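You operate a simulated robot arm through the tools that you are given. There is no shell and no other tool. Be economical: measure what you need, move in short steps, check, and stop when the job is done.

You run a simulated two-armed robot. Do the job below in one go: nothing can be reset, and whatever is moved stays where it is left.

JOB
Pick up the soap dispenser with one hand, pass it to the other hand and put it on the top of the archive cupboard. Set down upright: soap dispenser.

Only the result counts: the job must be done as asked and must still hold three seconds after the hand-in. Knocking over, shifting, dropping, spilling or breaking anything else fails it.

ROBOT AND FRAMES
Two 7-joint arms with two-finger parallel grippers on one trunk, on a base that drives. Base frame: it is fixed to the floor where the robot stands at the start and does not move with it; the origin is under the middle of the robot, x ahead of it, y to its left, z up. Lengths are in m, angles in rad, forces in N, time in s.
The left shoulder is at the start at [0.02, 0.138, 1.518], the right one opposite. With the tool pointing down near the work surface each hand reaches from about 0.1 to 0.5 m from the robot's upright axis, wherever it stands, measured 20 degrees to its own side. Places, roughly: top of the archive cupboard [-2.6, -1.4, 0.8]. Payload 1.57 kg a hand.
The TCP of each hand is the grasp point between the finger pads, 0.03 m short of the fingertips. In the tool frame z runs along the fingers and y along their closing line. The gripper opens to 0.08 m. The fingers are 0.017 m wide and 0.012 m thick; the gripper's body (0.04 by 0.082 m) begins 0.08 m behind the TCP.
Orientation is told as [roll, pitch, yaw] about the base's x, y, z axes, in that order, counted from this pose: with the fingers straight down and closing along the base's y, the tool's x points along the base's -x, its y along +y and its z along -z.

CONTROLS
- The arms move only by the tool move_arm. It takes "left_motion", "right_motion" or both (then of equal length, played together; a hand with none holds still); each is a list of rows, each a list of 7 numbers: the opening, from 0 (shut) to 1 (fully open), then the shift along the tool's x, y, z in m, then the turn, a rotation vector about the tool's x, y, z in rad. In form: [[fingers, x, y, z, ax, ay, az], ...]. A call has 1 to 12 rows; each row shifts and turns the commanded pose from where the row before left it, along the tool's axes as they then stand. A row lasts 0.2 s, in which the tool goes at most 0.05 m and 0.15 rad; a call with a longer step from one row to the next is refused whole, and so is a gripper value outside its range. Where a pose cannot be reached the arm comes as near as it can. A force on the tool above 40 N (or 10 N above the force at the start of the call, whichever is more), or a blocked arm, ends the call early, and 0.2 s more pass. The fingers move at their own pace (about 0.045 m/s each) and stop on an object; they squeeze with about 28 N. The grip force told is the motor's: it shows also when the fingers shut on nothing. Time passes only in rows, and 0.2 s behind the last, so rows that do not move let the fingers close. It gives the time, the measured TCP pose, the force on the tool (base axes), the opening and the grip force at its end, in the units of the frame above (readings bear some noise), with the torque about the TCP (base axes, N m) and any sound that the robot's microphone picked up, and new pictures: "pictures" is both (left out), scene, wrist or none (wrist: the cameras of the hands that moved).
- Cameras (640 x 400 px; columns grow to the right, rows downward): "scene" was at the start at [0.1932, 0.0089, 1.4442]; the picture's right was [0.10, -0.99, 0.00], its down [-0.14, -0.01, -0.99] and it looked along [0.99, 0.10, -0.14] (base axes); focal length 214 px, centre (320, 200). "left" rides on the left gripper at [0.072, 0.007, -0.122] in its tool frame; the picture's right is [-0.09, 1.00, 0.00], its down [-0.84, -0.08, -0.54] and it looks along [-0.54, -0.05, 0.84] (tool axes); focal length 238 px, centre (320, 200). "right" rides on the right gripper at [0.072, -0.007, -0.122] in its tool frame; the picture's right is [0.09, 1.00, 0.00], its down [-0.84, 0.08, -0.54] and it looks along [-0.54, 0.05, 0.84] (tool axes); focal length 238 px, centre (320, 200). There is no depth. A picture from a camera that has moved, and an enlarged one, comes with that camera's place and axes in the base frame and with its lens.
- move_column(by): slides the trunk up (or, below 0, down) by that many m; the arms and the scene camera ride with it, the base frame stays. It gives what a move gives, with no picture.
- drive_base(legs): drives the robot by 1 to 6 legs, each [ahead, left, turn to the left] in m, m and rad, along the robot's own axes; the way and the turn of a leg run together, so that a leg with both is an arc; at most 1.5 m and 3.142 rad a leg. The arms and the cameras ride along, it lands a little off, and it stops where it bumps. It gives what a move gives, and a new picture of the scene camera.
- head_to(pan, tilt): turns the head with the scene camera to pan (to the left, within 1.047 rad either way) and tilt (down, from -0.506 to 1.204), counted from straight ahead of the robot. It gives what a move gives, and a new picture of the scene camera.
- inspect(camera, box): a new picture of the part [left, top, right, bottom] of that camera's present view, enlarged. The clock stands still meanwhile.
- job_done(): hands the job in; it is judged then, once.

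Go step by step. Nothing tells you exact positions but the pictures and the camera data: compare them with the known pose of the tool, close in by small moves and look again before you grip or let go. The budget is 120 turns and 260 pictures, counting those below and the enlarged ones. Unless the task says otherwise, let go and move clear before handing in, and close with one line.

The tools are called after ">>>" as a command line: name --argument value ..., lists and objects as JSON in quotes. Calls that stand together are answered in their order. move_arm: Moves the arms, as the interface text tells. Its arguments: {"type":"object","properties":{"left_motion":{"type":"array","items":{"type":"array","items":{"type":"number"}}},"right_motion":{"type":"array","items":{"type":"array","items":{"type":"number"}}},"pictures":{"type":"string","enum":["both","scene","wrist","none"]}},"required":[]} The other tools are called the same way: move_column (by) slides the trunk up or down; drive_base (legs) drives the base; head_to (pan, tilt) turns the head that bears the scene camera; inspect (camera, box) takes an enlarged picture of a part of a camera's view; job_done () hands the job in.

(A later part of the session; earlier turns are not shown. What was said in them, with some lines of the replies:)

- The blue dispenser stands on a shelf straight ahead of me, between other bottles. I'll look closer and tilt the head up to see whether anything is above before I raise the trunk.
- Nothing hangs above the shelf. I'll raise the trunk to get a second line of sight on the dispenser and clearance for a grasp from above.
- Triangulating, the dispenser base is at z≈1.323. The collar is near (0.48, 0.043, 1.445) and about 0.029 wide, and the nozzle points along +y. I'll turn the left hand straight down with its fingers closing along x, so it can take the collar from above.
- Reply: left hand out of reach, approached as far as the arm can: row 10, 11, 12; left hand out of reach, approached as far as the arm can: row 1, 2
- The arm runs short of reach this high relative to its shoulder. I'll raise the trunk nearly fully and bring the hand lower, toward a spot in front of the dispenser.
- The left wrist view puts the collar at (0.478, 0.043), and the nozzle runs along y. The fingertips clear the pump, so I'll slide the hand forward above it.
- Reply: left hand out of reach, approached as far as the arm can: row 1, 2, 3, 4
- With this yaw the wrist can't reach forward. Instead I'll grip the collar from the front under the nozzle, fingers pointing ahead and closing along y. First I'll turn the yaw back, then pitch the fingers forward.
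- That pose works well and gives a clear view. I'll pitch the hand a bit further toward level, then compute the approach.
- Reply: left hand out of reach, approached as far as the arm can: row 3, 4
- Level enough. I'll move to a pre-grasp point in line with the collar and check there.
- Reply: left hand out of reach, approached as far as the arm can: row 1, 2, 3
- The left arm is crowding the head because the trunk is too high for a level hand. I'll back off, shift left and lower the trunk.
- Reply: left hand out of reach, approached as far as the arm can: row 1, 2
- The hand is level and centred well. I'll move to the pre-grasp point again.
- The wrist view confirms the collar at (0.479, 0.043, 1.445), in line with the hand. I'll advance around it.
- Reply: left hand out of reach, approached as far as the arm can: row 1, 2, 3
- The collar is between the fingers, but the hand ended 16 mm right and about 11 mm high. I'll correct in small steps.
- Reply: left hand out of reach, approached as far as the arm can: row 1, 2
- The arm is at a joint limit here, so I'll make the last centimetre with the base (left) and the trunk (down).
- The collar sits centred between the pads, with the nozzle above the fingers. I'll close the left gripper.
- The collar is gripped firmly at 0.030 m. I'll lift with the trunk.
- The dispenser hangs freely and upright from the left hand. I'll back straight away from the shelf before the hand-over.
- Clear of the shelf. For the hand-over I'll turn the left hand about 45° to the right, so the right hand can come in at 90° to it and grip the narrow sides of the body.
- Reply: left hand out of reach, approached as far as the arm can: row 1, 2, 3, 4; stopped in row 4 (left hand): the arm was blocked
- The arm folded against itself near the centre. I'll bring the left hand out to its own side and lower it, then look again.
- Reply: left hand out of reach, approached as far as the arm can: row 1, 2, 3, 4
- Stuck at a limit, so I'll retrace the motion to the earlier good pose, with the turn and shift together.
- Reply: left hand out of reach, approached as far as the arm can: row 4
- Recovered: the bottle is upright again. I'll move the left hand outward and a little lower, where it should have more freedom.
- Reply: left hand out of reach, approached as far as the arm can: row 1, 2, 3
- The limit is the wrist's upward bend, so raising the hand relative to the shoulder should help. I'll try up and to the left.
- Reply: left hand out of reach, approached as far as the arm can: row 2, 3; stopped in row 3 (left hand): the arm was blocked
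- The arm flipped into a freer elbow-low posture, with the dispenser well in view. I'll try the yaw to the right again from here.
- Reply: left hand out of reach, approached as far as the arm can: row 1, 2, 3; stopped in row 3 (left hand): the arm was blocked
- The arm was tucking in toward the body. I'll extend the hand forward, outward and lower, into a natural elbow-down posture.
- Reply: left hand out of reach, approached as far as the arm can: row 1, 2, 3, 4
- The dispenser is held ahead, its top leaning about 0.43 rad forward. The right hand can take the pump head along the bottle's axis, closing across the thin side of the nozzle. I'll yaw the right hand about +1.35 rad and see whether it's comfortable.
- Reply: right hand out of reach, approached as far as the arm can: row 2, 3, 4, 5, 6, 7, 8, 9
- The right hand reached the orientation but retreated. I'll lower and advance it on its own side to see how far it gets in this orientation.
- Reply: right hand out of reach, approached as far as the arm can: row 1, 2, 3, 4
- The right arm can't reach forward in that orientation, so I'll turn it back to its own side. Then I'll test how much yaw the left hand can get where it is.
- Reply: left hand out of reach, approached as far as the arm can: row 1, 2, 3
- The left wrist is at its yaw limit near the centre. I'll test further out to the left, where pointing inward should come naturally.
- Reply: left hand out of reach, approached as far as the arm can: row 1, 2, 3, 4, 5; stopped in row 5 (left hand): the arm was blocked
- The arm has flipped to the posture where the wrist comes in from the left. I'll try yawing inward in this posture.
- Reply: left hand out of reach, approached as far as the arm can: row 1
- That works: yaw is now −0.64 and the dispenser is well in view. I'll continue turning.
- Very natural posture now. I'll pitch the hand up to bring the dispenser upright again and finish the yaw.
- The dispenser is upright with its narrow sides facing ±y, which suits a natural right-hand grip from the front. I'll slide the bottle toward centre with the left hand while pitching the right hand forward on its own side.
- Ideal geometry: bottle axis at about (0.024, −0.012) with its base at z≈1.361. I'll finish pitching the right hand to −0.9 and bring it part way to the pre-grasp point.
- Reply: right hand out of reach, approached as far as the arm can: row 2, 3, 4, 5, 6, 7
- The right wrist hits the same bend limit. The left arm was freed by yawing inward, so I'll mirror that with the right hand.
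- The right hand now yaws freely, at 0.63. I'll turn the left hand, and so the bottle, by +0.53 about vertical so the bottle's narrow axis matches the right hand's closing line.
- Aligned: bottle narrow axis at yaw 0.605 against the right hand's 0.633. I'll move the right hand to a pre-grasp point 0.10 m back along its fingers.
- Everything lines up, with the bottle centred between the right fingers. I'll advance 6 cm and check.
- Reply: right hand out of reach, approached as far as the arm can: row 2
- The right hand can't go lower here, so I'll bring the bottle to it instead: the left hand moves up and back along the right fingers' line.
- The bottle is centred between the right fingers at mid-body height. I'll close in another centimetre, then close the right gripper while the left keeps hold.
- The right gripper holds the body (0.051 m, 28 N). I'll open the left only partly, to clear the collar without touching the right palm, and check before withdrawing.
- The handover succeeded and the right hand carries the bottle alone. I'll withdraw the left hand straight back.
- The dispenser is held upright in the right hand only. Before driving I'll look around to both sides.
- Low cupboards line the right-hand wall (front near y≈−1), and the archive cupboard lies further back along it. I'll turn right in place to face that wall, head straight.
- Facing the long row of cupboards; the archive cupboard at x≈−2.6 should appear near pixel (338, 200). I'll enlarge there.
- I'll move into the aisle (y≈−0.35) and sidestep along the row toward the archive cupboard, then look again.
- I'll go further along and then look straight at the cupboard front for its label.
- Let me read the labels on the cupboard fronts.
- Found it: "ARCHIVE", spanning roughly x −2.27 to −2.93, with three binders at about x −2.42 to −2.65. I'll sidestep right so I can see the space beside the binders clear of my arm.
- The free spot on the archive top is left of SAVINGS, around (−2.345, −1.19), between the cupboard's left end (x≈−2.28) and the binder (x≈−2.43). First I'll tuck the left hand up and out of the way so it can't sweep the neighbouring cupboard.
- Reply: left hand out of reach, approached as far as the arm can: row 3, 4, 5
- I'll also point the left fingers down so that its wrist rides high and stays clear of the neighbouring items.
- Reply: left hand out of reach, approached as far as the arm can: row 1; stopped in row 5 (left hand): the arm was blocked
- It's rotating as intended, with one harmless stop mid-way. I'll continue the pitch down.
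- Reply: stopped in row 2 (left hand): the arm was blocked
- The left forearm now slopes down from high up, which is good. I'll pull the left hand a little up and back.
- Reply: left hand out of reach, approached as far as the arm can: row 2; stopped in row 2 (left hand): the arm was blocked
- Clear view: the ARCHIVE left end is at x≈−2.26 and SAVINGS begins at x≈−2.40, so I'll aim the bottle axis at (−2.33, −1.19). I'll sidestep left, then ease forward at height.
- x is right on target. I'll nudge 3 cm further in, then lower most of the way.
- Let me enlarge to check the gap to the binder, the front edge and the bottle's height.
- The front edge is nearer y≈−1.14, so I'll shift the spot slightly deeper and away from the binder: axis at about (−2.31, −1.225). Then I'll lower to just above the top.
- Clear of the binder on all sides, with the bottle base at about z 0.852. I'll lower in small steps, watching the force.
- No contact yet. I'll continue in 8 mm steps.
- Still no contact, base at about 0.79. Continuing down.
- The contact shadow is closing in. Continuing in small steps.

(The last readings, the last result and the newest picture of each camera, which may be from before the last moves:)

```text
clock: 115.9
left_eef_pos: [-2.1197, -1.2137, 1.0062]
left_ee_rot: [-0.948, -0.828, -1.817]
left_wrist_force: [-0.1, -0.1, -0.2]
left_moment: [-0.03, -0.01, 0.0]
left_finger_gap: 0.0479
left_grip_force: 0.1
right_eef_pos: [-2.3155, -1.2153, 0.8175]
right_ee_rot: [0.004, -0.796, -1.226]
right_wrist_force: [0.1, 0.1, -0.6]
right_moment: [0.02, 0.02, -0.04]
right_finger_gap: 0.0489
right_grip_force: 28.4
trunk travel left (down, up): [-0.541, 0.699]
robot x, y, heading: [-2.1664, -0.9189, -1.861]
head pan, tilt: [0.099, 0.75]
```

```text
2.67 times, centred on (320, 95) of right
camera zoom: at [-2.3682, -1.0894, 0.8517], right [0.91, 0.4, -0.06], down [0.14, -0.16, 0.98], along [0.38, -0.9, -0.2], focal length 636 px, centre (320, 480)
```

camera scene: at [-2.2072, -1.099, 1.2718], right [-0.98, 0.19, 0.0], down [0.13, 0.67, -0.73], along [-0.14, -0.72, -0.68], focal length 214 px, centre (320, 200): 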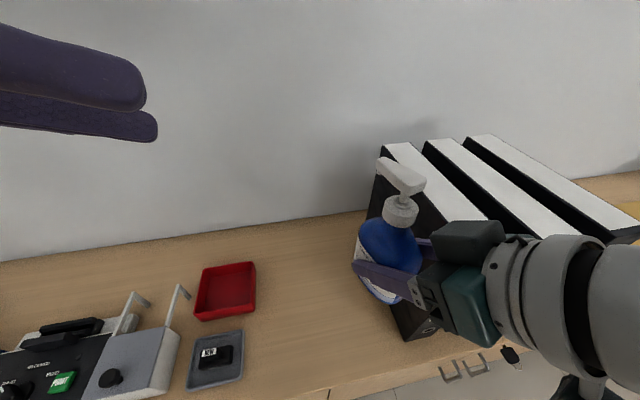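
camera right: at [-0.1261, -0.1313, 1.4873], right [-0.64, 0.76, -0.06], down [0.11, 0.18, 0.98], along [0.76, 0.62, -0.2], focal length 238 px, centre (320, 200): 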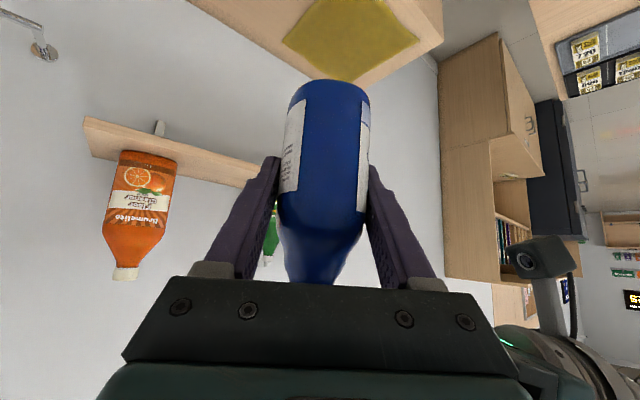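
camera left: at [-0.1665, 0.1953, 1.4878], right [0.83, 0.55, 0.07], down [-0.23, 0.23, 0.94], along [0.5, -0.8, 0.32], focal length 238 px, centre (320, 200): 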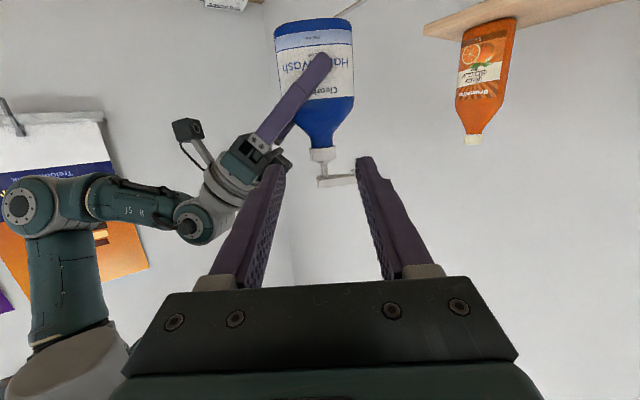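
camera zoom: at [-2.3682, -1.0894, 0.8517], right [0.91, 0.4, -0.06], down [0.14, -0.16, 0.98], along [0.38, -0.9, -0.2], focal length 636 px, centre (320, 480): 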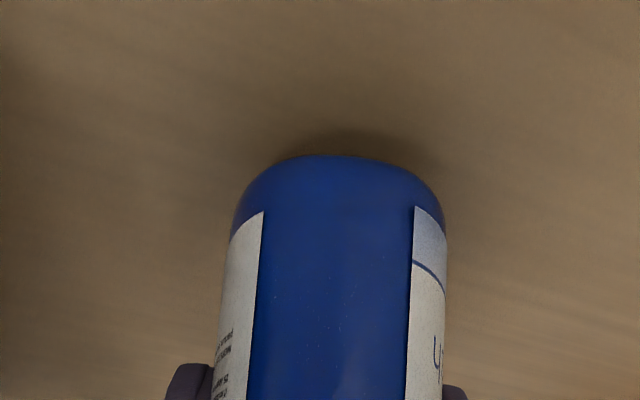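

Very close now. I'll use 4 mm steps.

>>> move_column --by -0.004

>>> move_column --by -0.004

>>> inspect --camera "right" --box '[200, 20, 440, 170]'

```text
clock: 116.4
left_eef_pos: [-2.1195, -1.214, 1.0025]
left_ee_rot: [-0.95, -0.83, -1.82]
left_wrist_force: [-0.3, -0.3, -0.5]
left_moment: [0.02, 0.0, -0.02]
left_finger_gap: 0.0479
left_grip_force: 0.0
right_eef_pos: [-2.3136, -1.2166, 0.8155]
right_ee_rot: [0.004, -0.795, -1.224]
right_wrist_force: [0.2, -0.5, 0.5]
right_moment: [0.06, 0.0, 0.01]
right_finger_gap: 0.0489
right_grip_force: 28.1
trunk travel left (down, up): [-0.537, 0.703]
robot x, y, heading: [-2.1678, -0.9217, -1.867]
head pan, tilt: [0.099, 0.75]
```

```text
clock: 116.9
left_eef_pos: [-2.1195, -1.2142, 0.9977]
left_ee_rot: [-0.95, -0.828, -1.819]
left_wrist_force: [0.0, -0.4, -0.1]
left_moment: [-0.02, -0.04, -0.01]
left_finger_gap: 0.0482
left_grip_force: 0.1
right_eef_pos: [-2.3146, -1.2154, 0.8095]
right_ee_rot: [0.005, -0.794, -1.225]
right_wrist_force: [-0.1, 0.1, -0.1]
right_moment: [0.03, 0.01, -0.02]
right_finger_gap: 0.0488
right_grip_force: 28.1
trunk travel left (down, up): [-0.533, 0.707]
robot x, y, heading: [-2.1651, -0.9242, -1.856]
head pan, tilt: [0.099, 0.75]
```

```text
2.67 times, centred on (320, 95) of right
camera zoom: at [-2.3682, -1.0894, 0.8437], right [0.91, 0.4, -0.06], down [0.14, -0.16, 0.98], along [0.38, -0.9, -0.2], focal length 636 px, centre (320, 480)
```

zoom: 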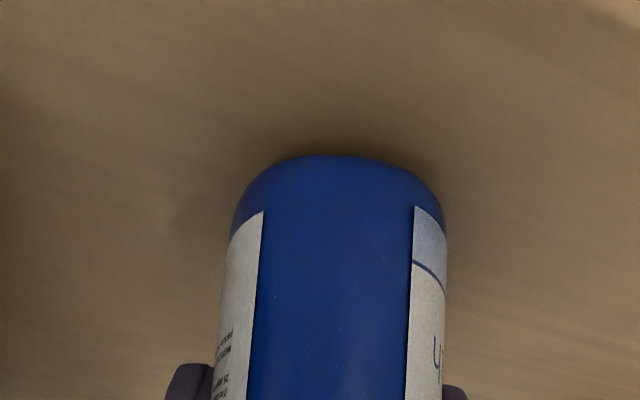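

Nearly touching (base ≈0.758). I'll continue until a force appears.

>>> move_column --by -0.004

>>> move_column --by -0.003

>>> inspect --camera "right" --box '[200, 20, 440, 170]'

```text
clock: 117.5
left_eef_pos: [-2.12, -1.2143, 0.9931]
left_ee_rot: [-0.948, -0.829, -1.818]
left_wrist_force: [-0.2, -0.2, -0.2]
left_moment: [0.02, 0.01, 0.03]
left_finger_gap: 0.0477
left_grip_force: 0.0
right_eef_pos: [-2.3139, -1.2168, 0.806]
right_ee_rot: [0.006, -0.796, -1.226]
right_wrist_force: [0.5, -0.3, -0.2]
right_moment: [0.01, 0.0, 0.04]
right_finger_gap: 0.0484
right_grip_force: 27.8
trunk travel left (down, up): [-0.529, 0.711]
robot x, y, heading: [-2.1644, -0.9198, -1.862]
head pan, tilt: [0.099, 0.75]
```

```text
clock: 118.0
left_eef_pos: [-2.1211, -1.2138, 0.9918]
left_ee_rot: [-0.952, -0.828, -1.819]
left_wrist_force: [0.5, 0.2, -0.6]
left_moment: [-0.01, -0.05, 0.04]
left_finger_gap: 0.048
left_grip_force: 0.1
right_eef_pos: [-2.3147, -1.2161, 0.8054]
right_ee_rot: [0.005, -0.803, -1.223]
right_wrist_force: [0.6, 6.9, 18.6]
right_moment: [-0.4, -0.14, 0.06]
right_finger_gap: 0.0489
right_grip_force: 27.5
trunk travel left (down, up): [-0.526, 0.714]
robot x, y, heading: [-2.1601, -0.9225, -1.863]
head pan, tilt: [0.099, 0.75]
```

```text
2.67 times, centred on (320, 95) of right
camera zoom: at [-2.3684, -1.0901, 0.8384], right [0.91, 0.4, -0.06], down [0.14, -0.15, 0.98], along [0.38, -0.9, -0.2], focal length 636 px, centre (320, 480)
```

zoom: 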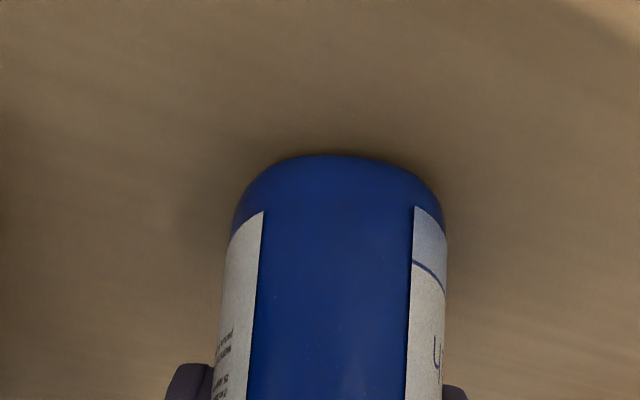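

Contact made (18.6 N upward). I'll ease up 2 mm, then open the fingers.

>>> move_column --by 0.002

>>> move_arm --right_motion '[[0.75, 0, 0, 0, 0, 0, 0], [0.85, 0, 0, 0, 0, 0, 0], [0.9, 0, 0, 0, 0, 0, 0]]' --pictures "both"

```text
clock: 118.5
left_eef_pos: [-2.1193, -1.2133, 0.9941]
left_ee_rot: [-0.949, -0.829, -1.821]
left_wrist_force: [-0.3, 0.1, -0.8]
left_moment: [-0.03, 0.02, -0.03]
left_finger_gap: 0.0479
left_grip_force: 0.2
right_eef_pos: [-2.3133, -1.217, 0.8055]
right_ee_rot: [0.004, -0.796, -1.226]
right_wrist_force: [0.9, 2.3, 13.2]
right_moment: [-0.5, -0.18, 0.07]
right_finger_gap: 0.0488
right_grip_force: 28.3
trunk travel left (down, up): [-0.528, 0.712]
robot x, y, heading: [-2.1638, -0.9202, -1.863]
head pan, tilt: [0.099, 0.75]
```

```text
clock: 119.3
left_eef_pos: [-2.1189, -1.2148, 0.9934]
left_ee_rot: [-0.95, -0.829, -1.819]
left_wrist_force: [-0.1, -0.6, -0.7]
left_moment: [0.05, -0.03, -0.03]
left_finger_gap: 0.048
left_grip_force: 0.0
right_eef_pos: [-2.314, -1.2156, 0.8043]
right_ee_rot: [0.005, -0.794, -1.227]
right_wrist_force: [0.8, 0.1, -0.7]
right_moment: [-0.02, -0.03, -0.01]
right_finger_gap: 0.0722
right_grip_force: 0.0
trunk travel left (down, up): [-0.528, 0.712]
robot x, y, heading: [-2.1647, -0.9203, -1.863]
head pan, tilt: [0.099, 0.75]
camera scene: at [-2.2073, -1.0991, 1.0238], right [-0.98, 0.19, 0.0], down [0.13, 0.67, -0.73], along [-0.14, -0.72, -0.68], focal length 214 px, centre (320, 200)
camera right: at [-2.3684, -1.0895, 0.8387], right [0.91, 0.4, -0.06], down [0.14, -0.16, 0.98], along [0.38, -0.9, -0.2], focal length 238 px, centre (320, 200)
```

scene: 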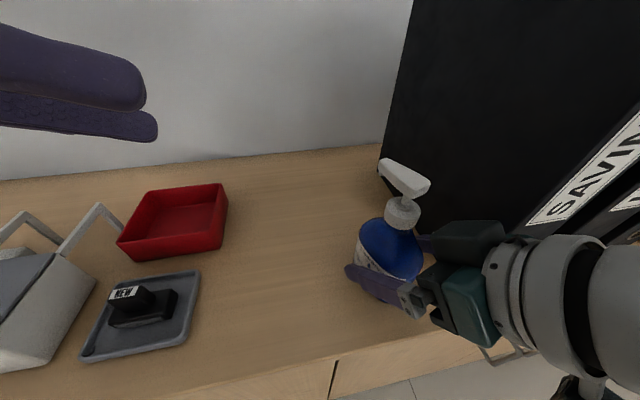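
right: 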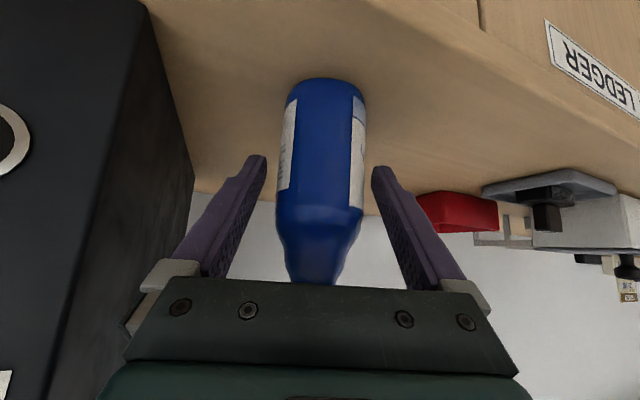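

Released, and the bottle stands steady between the open fingers. I'll withdraw along the finger line, up and back.

>>> move_arm --right_motion '[[0.9, 0, 0, -0.03, 0, 0, 0], [0.9, 0, 0, -0.04, 0, 0, 0], [0.9, 0, 0, -0.04, 0, 0, 0], [0.9, 0, 0, 0, 0, 0, 0]]' --pictures "both"

```text
clock: 120.3
left_eef_pos: [-2.1215, -1.2142, 0.9926]
left_ee_rot: [-0.949, -0.829, -1.818]
left_wrist_force: [-1.0, -0.4, -0.6]
left_moment: [0.0, -0.03, 0.0]
left_finger_gap: 0.048
left_grip_force: 0.1
right_eef_pos: [-2.3456, -1.1545, 0.8678]
right_ee_rot: [0.007, -0.796, -1.226]
right_wrist_force: [0.1, -0.5, -1.0]
right_moment: [-0.01, -0.01, -0.03]
right_finger_gap: 0.072
right_grip_force: 0.1
right hand out of reach, approached as far as the arm can: row 3
trunk travel left (down, up): [-0.528, 0.712]
robot x, y, heading: [-2.1623, -0.9177, -1.862]
head pan, tilt: [0.099, 0.75]
camera scene: at [-2.2072, -1.0991, 1.0238], right [-0.98, 0.19, 0.0], down [0.13, 0.67, -0.73], along [-0.14, -0.72, -0.68], focal length 214 px, centre (320, 200)
camera right: at [-2.3991, -1.0277, 0.9014], right [0.91, 0.4, -0.06], down [0.14, -0.16, 0.98], along [0.38, -0.9, -0.2], focal length 238 px, centre (320, 200)
```

scene: 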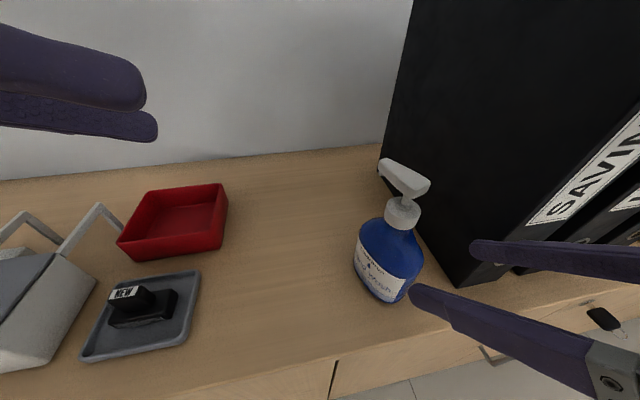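
right: 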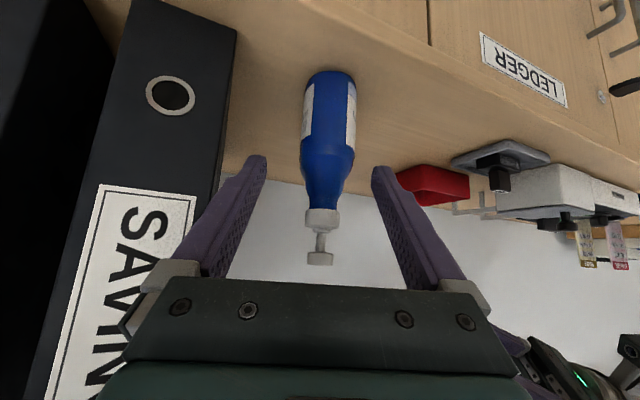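

The dispenser stands upright and free. I'll drive straight back so both hands are clear, then check.

>>> drive_base --legs '[[-0.3, 0, 0]]'

>>> inspect --camera "scene" --box '[160, 50, 480, 250]'

```text
clock: 122.3
left_eef_pos: [-2.0309, -0.9227, 0.9939]
left_ee_rot: [-0.949, -0.827, -1.813]
left_wrist_force: [-0.6, -0.3, 0.9]
left_moment: [0.01, 0.0, 0.03]
left_finger_gap: 0.0479
left_grip_force: 0.1
right_eef_pos: [-2.2574, -0.8646, 0.8665]
right_ee_rot: [0.005, -0.797, -1.218]
right_wrist_force: [0.1, 0.6, 0.2]
right_moment: [0.02, -0.03, 0.02]
right_finger_gap: 0.072
right_grip_force: 0.0
trunk travel left (down, up): [-0.528, 0.712]
robot x, y, heading: [-2.0761, -0.6301, -1.858]
head pan, tilt: [0.099, 0.75]
camera scene: at [-2.1199, -0.8089, 1.0238], right [-0.98, 0.19, 0.0], down [0.13, 0.67, -0.73], along [-0.14, -0.72, -0.68], focal length 214 px, centre (320, 200)
```

scene: 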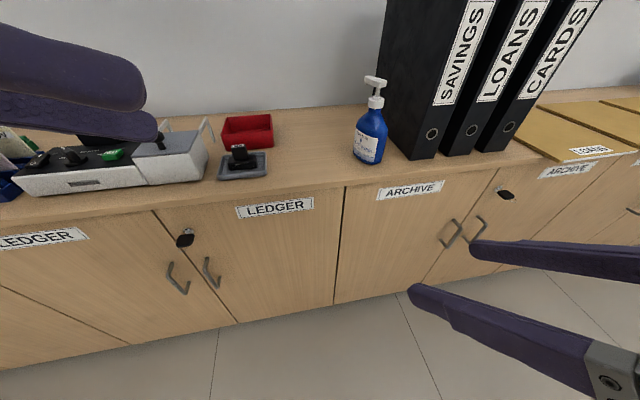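

```text
2.00 times, centred on (320, 150) of scene
camera zoom: at [-2.1199, -0.8089, 1.0238], right [-0.98, 0.19, 0.0], down [0.13, 0.67, -0.73], along [-0.14, -0.72, -0.68], focal length 429 px, centre (320, 300)
```

zoom: 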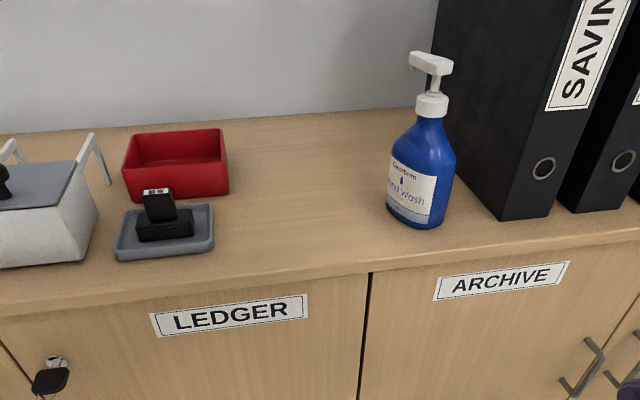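

The soap dispenser stands upright on the archive cupboard, right of the LEDGER/ARCHIVE divider. Nothing around it was disturbed and both hands are clear, so I'm handing in.

>>> job_done

```text
The job is handed in.
```

The soap dispenser was picked up with the left hand and passed in the air to the right. It now stands upright on top of the archive cupboard, beside the SAVINGS binder.
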